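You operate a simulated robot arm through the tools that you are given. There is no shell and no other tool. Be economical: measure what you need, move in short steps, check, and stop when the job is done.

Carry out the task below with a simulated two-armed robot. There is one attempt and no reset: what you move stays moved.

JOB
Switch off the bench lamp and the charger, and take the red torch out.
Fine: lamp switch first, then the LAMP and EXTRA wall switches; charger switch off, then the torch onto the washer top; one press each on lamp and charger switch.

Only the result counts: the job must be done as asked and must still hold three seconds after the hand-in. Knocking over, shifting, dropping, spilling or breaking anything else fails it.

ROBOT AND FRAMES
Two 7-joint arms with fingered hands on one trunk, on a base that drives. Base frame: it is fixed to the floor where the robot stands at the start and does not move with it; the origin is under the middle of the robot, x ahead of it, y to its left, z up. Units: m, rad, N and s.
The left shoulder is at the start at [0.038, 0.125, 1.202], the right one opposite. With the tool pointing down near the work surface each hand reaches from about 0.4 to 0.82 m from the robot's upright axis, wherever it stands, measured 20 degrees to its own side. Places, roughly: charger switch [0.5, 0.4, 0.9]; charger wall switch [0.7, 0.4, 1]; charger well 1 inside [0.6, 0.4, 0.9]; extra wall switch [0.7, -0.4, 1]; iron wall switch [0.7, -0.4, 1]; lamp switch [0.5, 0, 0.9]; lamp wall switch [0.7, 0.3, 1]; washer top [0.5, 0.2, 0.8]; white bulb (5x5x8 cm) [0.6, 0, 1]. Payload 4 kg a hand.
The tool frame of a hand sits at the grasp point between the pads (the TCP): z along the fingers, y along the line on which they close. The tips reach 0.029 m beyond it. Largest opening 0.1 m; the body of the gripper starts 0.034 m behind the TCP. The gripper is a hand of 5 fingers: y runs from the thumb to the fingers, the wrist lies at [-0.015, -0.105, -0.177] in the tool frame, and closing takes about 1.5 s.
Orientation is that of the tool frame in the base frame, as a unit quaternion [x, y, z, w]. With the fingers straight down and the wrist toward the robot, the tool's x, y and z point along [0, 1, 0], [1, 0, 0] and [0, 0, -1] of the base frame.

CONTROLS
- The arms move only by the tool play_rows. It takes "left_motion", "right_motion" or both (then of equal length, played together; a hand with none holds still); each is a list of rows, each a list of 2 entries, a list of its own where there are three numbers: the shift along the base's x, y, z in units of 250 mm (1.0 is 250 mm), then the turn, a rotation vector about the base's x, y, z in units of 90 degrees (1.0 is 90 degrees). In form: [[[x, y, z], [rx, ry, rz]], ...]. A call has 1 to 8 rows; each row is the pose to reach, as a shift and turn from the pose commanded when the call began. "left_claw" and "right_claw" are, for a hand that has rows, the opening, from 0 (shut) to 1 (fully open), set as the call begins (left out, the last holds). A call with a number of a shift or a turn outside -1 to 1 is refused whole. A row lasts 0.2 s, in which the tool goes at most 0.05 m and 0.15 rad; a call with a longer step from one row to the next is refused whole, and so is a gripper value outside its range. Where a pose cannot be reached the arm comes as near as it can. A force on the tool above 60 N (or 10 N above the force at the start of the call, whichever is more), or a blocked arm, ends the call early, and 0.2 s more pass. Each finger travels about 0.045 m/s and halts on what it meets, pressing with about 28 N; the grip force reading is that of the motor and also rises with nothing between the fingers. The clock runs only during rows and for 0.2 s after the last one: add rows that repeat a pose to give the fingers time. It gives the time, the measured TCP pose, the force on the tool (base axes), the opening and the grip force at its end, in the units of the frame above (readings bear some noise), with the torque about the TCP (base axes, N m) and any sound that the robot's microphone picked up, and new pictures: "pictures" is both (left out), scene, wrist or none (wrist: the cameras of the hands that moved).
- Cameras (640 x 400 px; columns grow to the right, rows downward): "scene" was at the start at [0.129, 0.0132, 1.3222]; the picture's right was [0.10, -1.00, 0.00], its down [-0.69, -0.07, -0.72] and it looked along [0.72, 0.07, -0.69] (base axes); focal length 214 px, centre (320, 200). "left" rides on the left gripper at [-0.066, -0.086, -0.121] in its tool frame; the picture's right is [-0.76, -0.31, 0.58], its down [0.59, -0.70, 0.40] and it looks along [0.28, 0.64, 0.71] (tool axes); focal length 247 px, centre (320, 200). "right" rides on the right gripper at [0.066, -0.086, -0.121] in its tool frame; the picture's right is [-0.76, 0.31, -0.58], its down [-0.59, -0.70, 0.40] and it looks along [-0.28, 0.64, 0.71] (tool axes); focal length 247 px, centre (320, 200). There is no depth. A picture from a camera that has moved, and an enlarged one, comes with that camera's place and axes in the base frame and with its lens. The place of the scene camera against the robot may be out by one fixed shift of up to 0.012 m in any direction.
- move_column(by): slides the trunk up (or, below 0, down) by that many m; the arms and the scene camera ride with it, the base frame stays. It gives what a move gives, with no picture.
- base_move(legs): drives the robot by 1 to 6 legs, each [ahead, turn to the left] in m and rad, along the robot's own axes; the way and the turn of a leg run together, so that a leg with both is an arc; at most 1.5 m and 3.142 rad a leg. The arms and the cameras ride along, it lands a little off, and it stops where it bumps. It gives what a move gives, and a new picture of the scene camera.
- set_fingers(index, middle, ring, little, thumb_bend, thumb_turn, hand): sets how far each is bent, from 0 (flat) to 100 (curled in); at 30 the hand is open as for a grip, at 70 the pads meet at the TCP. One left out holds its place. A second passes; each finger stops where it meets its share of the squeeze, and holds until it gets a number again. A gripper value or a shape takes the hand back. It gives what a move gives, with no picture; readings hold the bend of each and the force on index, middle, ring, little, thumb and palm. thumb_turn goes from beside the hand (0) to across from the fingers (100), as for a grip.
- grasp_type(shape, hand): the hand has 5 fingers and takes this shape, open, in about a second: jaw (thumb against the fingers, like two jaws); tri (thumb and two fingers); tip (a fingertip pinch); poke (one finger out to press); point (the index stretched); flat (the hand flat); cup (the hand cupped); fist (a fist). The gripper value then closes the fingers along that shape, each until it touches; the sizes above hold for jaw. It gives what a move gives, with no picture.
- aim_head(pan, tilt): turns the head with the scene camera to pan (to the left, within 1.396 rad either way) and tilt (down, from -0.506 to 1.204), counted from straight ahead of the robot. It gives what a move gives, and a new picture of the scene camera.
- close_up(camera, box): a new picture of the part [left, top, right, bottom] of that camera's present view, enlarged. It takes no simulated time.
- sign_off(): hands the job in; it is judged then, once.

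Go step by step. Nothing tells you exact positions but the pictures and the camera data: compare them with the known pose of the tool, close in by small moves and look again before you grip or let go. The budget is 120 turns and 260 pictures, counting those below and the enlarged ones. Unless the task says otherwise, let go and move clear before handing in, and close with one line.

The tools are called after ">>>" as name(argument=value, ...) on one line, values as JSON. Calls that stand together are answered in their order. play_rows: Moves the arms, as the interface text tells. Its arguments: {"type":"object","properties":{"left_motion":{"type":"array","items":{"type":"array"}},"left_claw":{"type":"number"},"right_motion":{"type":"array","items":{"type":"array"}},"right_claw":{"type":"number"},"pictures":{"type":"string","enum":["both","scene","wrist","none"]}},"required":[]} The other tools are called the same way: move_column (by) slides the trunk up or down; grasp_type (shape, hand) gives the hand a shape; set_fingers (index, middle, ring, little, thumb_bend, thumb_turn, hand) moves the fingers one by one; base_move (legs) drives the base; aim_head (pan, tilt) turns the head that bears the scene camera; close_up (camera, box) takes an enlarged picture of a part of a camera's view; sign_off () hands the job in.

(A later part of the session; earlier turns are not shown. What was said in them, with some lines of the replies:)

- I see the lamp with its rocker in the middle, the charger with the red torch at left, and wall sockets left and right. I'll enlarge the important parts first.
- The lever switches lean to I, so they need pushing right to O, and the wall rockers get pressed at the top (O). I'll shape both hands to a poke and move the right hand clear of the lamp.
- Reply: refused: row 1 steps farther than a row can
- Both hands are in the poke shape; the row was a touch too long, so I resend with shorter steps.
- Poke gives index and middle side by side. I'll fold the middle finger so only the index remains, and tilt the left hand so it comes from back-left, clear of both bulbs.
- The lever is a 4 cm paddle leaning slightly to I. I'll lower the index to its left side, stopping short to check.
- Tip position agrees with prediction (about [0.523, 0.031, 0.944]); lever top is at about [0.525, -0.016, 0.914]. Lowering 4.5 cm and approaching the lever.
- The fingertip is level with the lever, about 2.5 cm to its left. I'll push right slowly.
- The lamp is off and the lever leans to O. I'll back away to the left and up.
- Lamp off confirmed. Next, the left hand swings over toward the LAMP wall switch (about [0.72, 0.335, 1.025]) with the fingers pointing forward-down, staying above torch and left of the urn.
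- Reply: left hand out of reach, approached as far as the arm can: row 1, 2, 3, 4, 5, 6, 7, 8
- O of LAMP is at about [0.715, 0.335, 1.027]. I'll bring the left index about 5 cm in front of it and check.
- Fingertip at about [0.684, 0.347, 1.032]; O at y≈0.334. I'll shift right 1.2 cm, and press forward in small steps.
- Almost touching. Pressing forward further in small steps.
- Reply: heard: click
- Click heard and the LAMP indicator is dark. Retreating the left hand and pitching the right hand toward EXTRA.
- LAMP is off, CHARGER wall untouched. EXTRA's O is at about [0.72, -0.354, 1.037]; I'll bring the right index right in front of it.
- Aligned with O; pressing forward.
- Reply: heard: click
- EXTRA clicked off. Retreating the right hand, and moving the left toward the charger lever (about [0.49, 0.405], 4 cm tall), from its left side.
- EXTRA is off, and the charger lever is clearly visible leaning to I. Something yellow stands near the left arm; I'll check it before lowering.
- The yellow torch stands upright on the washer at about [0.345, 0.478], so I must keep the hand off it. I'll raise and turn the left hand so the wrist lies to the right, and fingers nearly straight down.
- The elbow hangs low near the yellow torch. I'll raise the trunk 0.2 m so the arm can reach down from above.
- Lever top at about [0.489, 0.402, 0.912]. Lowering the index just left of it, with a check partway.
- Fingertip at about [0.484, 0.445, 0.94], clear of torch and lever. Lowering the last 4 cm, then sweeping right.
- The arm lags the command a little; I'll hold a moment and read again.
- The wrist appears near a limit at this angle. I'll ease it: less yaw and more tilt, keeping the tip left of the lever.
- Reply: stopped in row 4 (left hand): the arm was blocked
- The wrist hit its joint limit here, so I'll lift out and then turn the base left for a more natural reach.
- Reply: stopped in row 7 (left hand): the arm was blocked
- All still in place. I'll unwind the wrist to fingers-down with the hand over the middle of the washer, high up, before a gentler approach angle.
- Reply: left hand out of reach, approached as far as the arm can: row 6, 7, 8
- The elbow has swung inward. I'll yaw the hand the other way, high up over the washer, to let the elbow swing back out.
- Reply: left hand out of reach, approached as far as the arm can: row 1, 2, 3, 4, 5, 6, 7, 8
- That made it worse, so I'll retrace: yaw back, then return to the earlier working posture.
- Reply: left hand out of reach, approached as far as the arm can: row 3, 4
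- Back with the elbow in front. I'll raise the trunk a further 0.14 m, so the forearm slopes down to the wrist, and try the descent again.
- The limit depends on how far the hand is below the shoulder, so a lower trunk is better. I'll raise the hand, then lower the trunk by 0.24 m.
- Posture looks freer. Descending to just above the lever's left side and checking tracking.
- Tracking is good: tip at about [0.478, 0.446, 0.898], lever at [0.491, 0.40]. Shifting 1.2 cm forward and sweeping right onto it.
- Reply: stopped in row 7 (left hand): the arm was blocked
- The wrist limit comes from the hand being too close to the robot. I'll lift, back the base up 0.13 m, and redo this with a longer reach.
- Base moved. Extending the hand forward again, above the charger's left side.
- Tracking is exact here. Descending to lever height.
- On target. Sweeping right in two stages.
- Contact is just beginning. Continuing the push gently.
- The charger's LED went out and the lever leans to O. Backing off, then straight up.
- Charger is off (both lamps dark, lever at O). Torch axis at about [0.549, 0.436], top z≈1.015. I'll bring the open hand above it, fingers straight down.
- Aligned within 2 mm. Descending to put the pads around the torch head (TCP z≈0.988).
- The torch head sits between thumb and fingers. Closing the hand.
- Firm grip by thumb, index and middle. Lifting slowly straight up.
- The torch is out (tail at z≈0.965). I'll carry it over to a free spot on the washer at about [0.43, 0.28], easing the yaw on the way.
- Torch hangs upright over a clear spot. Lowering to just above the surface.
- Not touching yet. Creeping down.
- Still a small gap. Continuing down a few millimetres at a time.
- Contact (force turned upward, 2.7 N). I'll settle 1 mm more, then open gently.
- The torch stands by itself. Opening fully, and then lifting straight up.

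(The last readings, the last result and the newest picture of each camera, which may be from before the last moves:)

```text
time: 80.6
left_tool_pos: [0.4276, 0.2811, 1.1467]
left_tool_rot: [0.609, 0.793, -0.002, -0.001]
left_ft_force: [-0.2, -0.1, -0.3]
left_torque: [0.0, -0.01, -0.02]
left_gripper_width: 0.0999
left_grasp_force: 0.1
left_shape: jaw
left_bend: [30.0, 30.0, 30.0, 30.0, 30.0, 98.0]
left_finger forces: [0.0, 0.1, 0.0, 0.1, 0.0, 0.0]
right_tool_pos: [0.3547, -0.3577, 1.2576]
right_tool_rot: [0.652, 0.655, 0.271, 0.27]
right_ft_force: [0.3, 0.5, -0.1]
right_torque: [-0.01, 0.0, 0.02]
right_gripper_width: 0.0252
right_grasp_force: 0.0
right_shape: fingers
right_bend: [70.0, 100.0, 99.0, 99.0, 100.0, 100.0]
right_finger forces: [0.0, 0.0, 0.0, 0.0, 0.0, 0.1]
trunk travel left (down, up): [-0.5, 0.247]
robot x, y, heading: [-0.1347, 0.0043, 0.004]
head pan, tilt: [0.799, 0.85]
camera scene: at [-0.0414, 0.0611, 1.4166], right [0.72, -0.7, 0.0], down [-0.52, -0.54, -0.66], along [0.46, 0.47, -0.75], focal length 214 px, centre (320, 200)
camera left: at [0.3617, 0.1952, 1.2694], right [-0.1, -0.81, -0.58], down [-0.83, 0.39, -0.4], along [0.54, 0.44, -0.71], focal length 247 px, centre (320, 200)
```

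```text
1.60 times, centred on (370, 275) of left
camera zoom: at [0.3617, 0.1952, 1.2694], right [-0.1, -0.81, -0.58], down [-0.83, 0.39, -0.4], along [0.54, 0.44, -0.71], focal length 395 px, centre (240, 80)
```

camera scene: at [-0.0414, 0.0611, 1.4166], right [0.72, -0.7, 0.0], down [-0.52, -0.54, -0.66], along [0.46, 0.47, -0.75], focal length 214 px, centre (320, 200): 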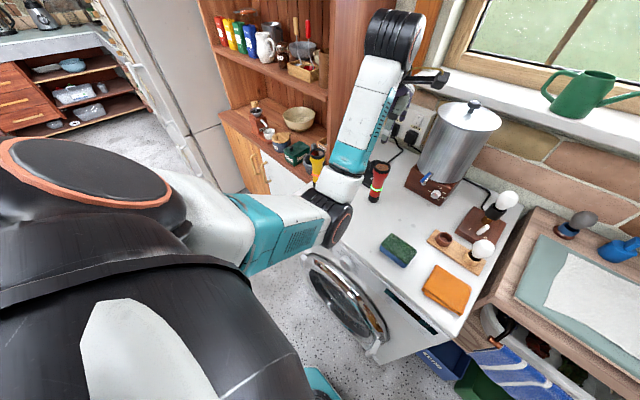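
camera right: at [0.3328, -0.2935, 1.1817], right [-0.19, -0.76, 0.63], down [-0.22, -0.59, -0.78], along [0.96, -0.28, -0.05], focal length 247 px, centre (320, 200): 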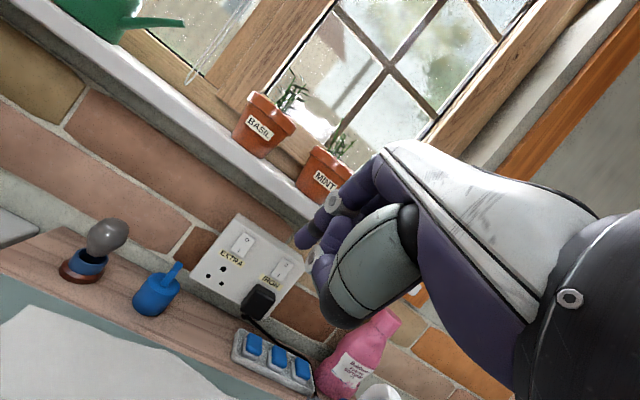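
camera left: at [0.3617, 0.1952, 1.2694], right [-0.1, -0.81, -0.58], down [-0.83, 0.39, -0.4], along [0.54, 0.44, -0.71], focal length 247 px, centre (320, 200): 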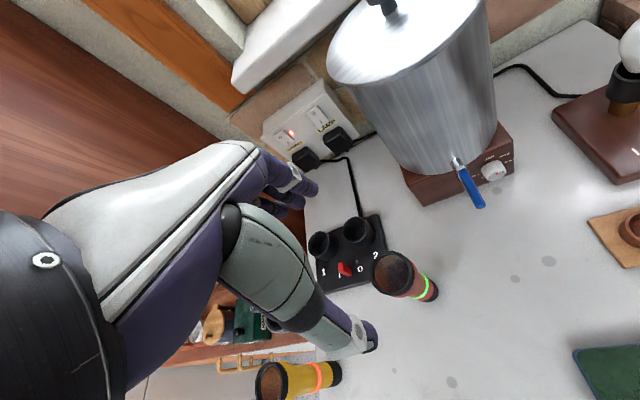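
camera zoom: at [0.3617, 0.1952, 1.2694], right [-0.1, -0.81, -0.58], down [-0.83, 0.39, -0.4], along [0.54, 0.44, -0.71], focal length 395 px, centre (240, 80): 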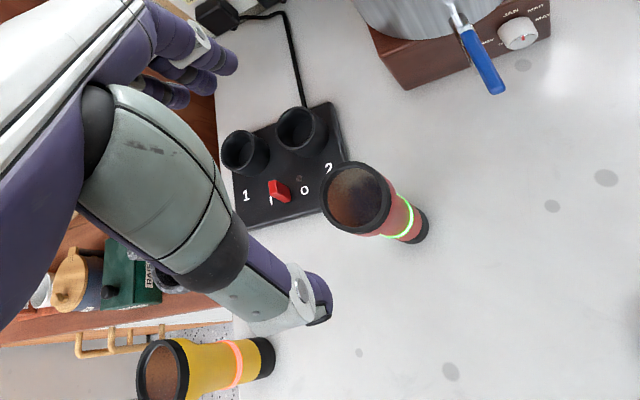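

The red torch stands on the washer. A final check of all switches before handing in.

>>> play_rows(left_motion=[[[0, 0, 0.15], [0, 0, 0]], [[-0.1, 0, 0.3], [0, 0, 0]], [[-0.2, 0, 0.4], [0, 0, 0]]], pictures="none")

>>> close_up(camera="left", box=[250, 70, 470, 310])

>>> aim_head(pan=0.1, tilt=0.7)

>>> close_up(camera="scene", box=[260, 90, 520, 260])

```text
time: 81.4
left_tool_pos: [0.3791, 0.2773, 1.2439]
left_tool_rot: [0.608, 0.794, -0.001, -0.003]
left_ft_force: [-0.4, 0.0, -0.5]
left_torque: [0.01, 0.03, 0.04]
left_gripper_width: 0.1
left_grasp_force: 0.1
left_shape: jaw
left_bend: [30.0, 30.0, 30.0, 30.0, 30.0, 98.0]
left_finger forces: [0.1, 0.1, 0.1, 0.0, 0.0, 0.0]
right_tool_pos: [0.3538, -0.3587, 1.2566]
right_tool_rot: [0.653, 0.654, 0.271, 0.27]
right_ft_force: [0.3, 0.7, 0.2]
right_torque: [0.01, 0.0, 0.02]
right_gripper_width: 0.0248
right_grasp_force: 0.0
right_shape: fingers
right_bend: [70.0, 100.0, 99.0, 99.0, 100.0, 100.0]
right_finger forces: [0.0, 0.0, 0.0, 0.1, 0.1, 0.0]
trunk travel left (down, up): [-0.5, 0.247]
robot x, y, heading: [-0.1308, 0.0022, 0.003]
head pan, tilt: [0.799, 0.85]
```

```text
1.67 times, centred on (360, 190) of left
camera zoom: at [0.314, 0.1923, 1.3648], right [-0.1, -0.81, -0.58], down [-0.83, 0.39, -0.39], along [0.54, 0.44, -0.71], focal length 412 px, centre (253, 217)
```

zoom: 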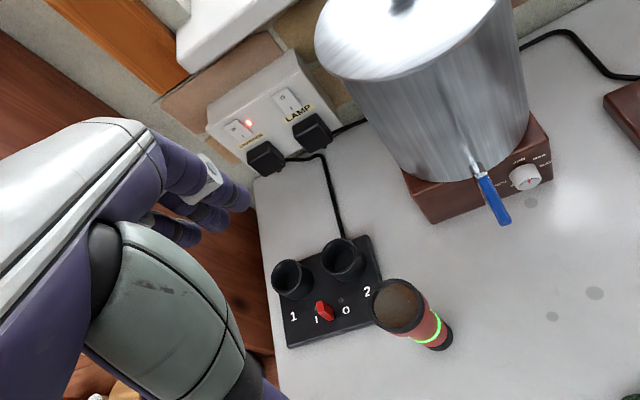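

```text
time: 82.5
left_tool_pos: [0.3803, 0.2785, 1.2436]
left_tool_rot: [0.608, 0.794, -0.001, -0.002]
left_ft_force: [0.6, -0.9, -0.4]
left_torque: [-0.01, 0.0, 0.02]
left_gripper_width: 0.0999
left_grasp_force: 0.1
left_shape: jaw
left_bend: [30.0, 30.0, 30.0, 30.0, 30.0, 98.0]
left_finger forces: [0.1, 0.0, 0.0, 0.0, 0.0, 0.0]
right_tool_pos: [0.3544, -0.3575, 1.257]
right_tool_rot: [0.652, 0.655, 0.272, 0.27]
right_ft_force: [0.3, 0.4, -0.4]
right_torque: [0.01, 0.04, 0.04]
right_gripper_width: 0.0251
right_grasp_force: 0.1
right_shape: fingers
right_bend: [70.0, 100.0, 99.0, 99.0, 100.0, 100.0]
right_finger forces: [0.0, 0.0, 0.0, 0.0, 0.0, 0.1]
trunk travel left (down, up): [-0.5, 0.247]
robot x, y, heading: [-0.1294, 0.0025, 0.003]
head pan, tilt: [0.099, 0.7]
camera scene: at [-0.0113, 0.0139, 1.4288], right [0.1, -0.99, 0.0], down [-0.64, -0.07, -0.76], along [0.76, 0.08, -0.64], focal length 214 px, centre (320, 200)
```

scene: 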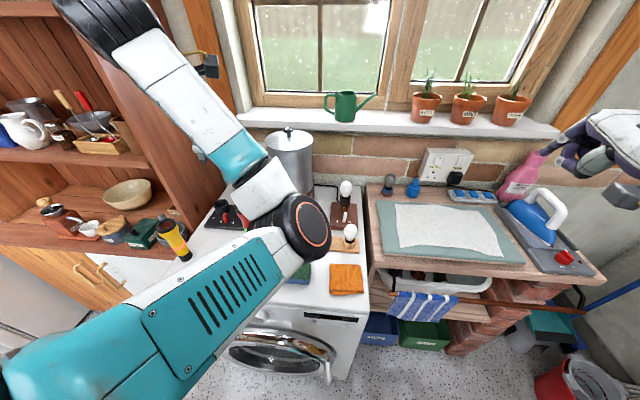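

```text
2.35 times, centred on (390, 175) of scene
camera zoom: at [-0.0113, 0.0139, 1.4288], right [0.1, -0.99, 0.0], down [-0.64, -0.07, -0.76], along [0.76, 0.08, -0.64], focal length 505 px, centre (155, 259)
```

zoom: 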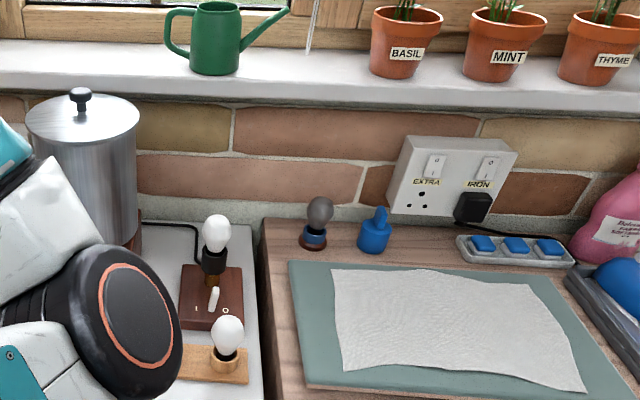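

The lamp is off, LAMP and EXTRA are off at the wall, the charger switch is at O and dark, and the red torch stands free on the washer with the hands clear. Handing in.

>>> sign_off()

```text
The job is handed in.
```

The bench lamp and charger are switched off, the LAMP and EXTRA wall switches are off, and the red torch stands upright on the washer top. I did them in the order you asked, with one press each on the lamp and charger switches. In the pictures I checked, nothing else looked moved.
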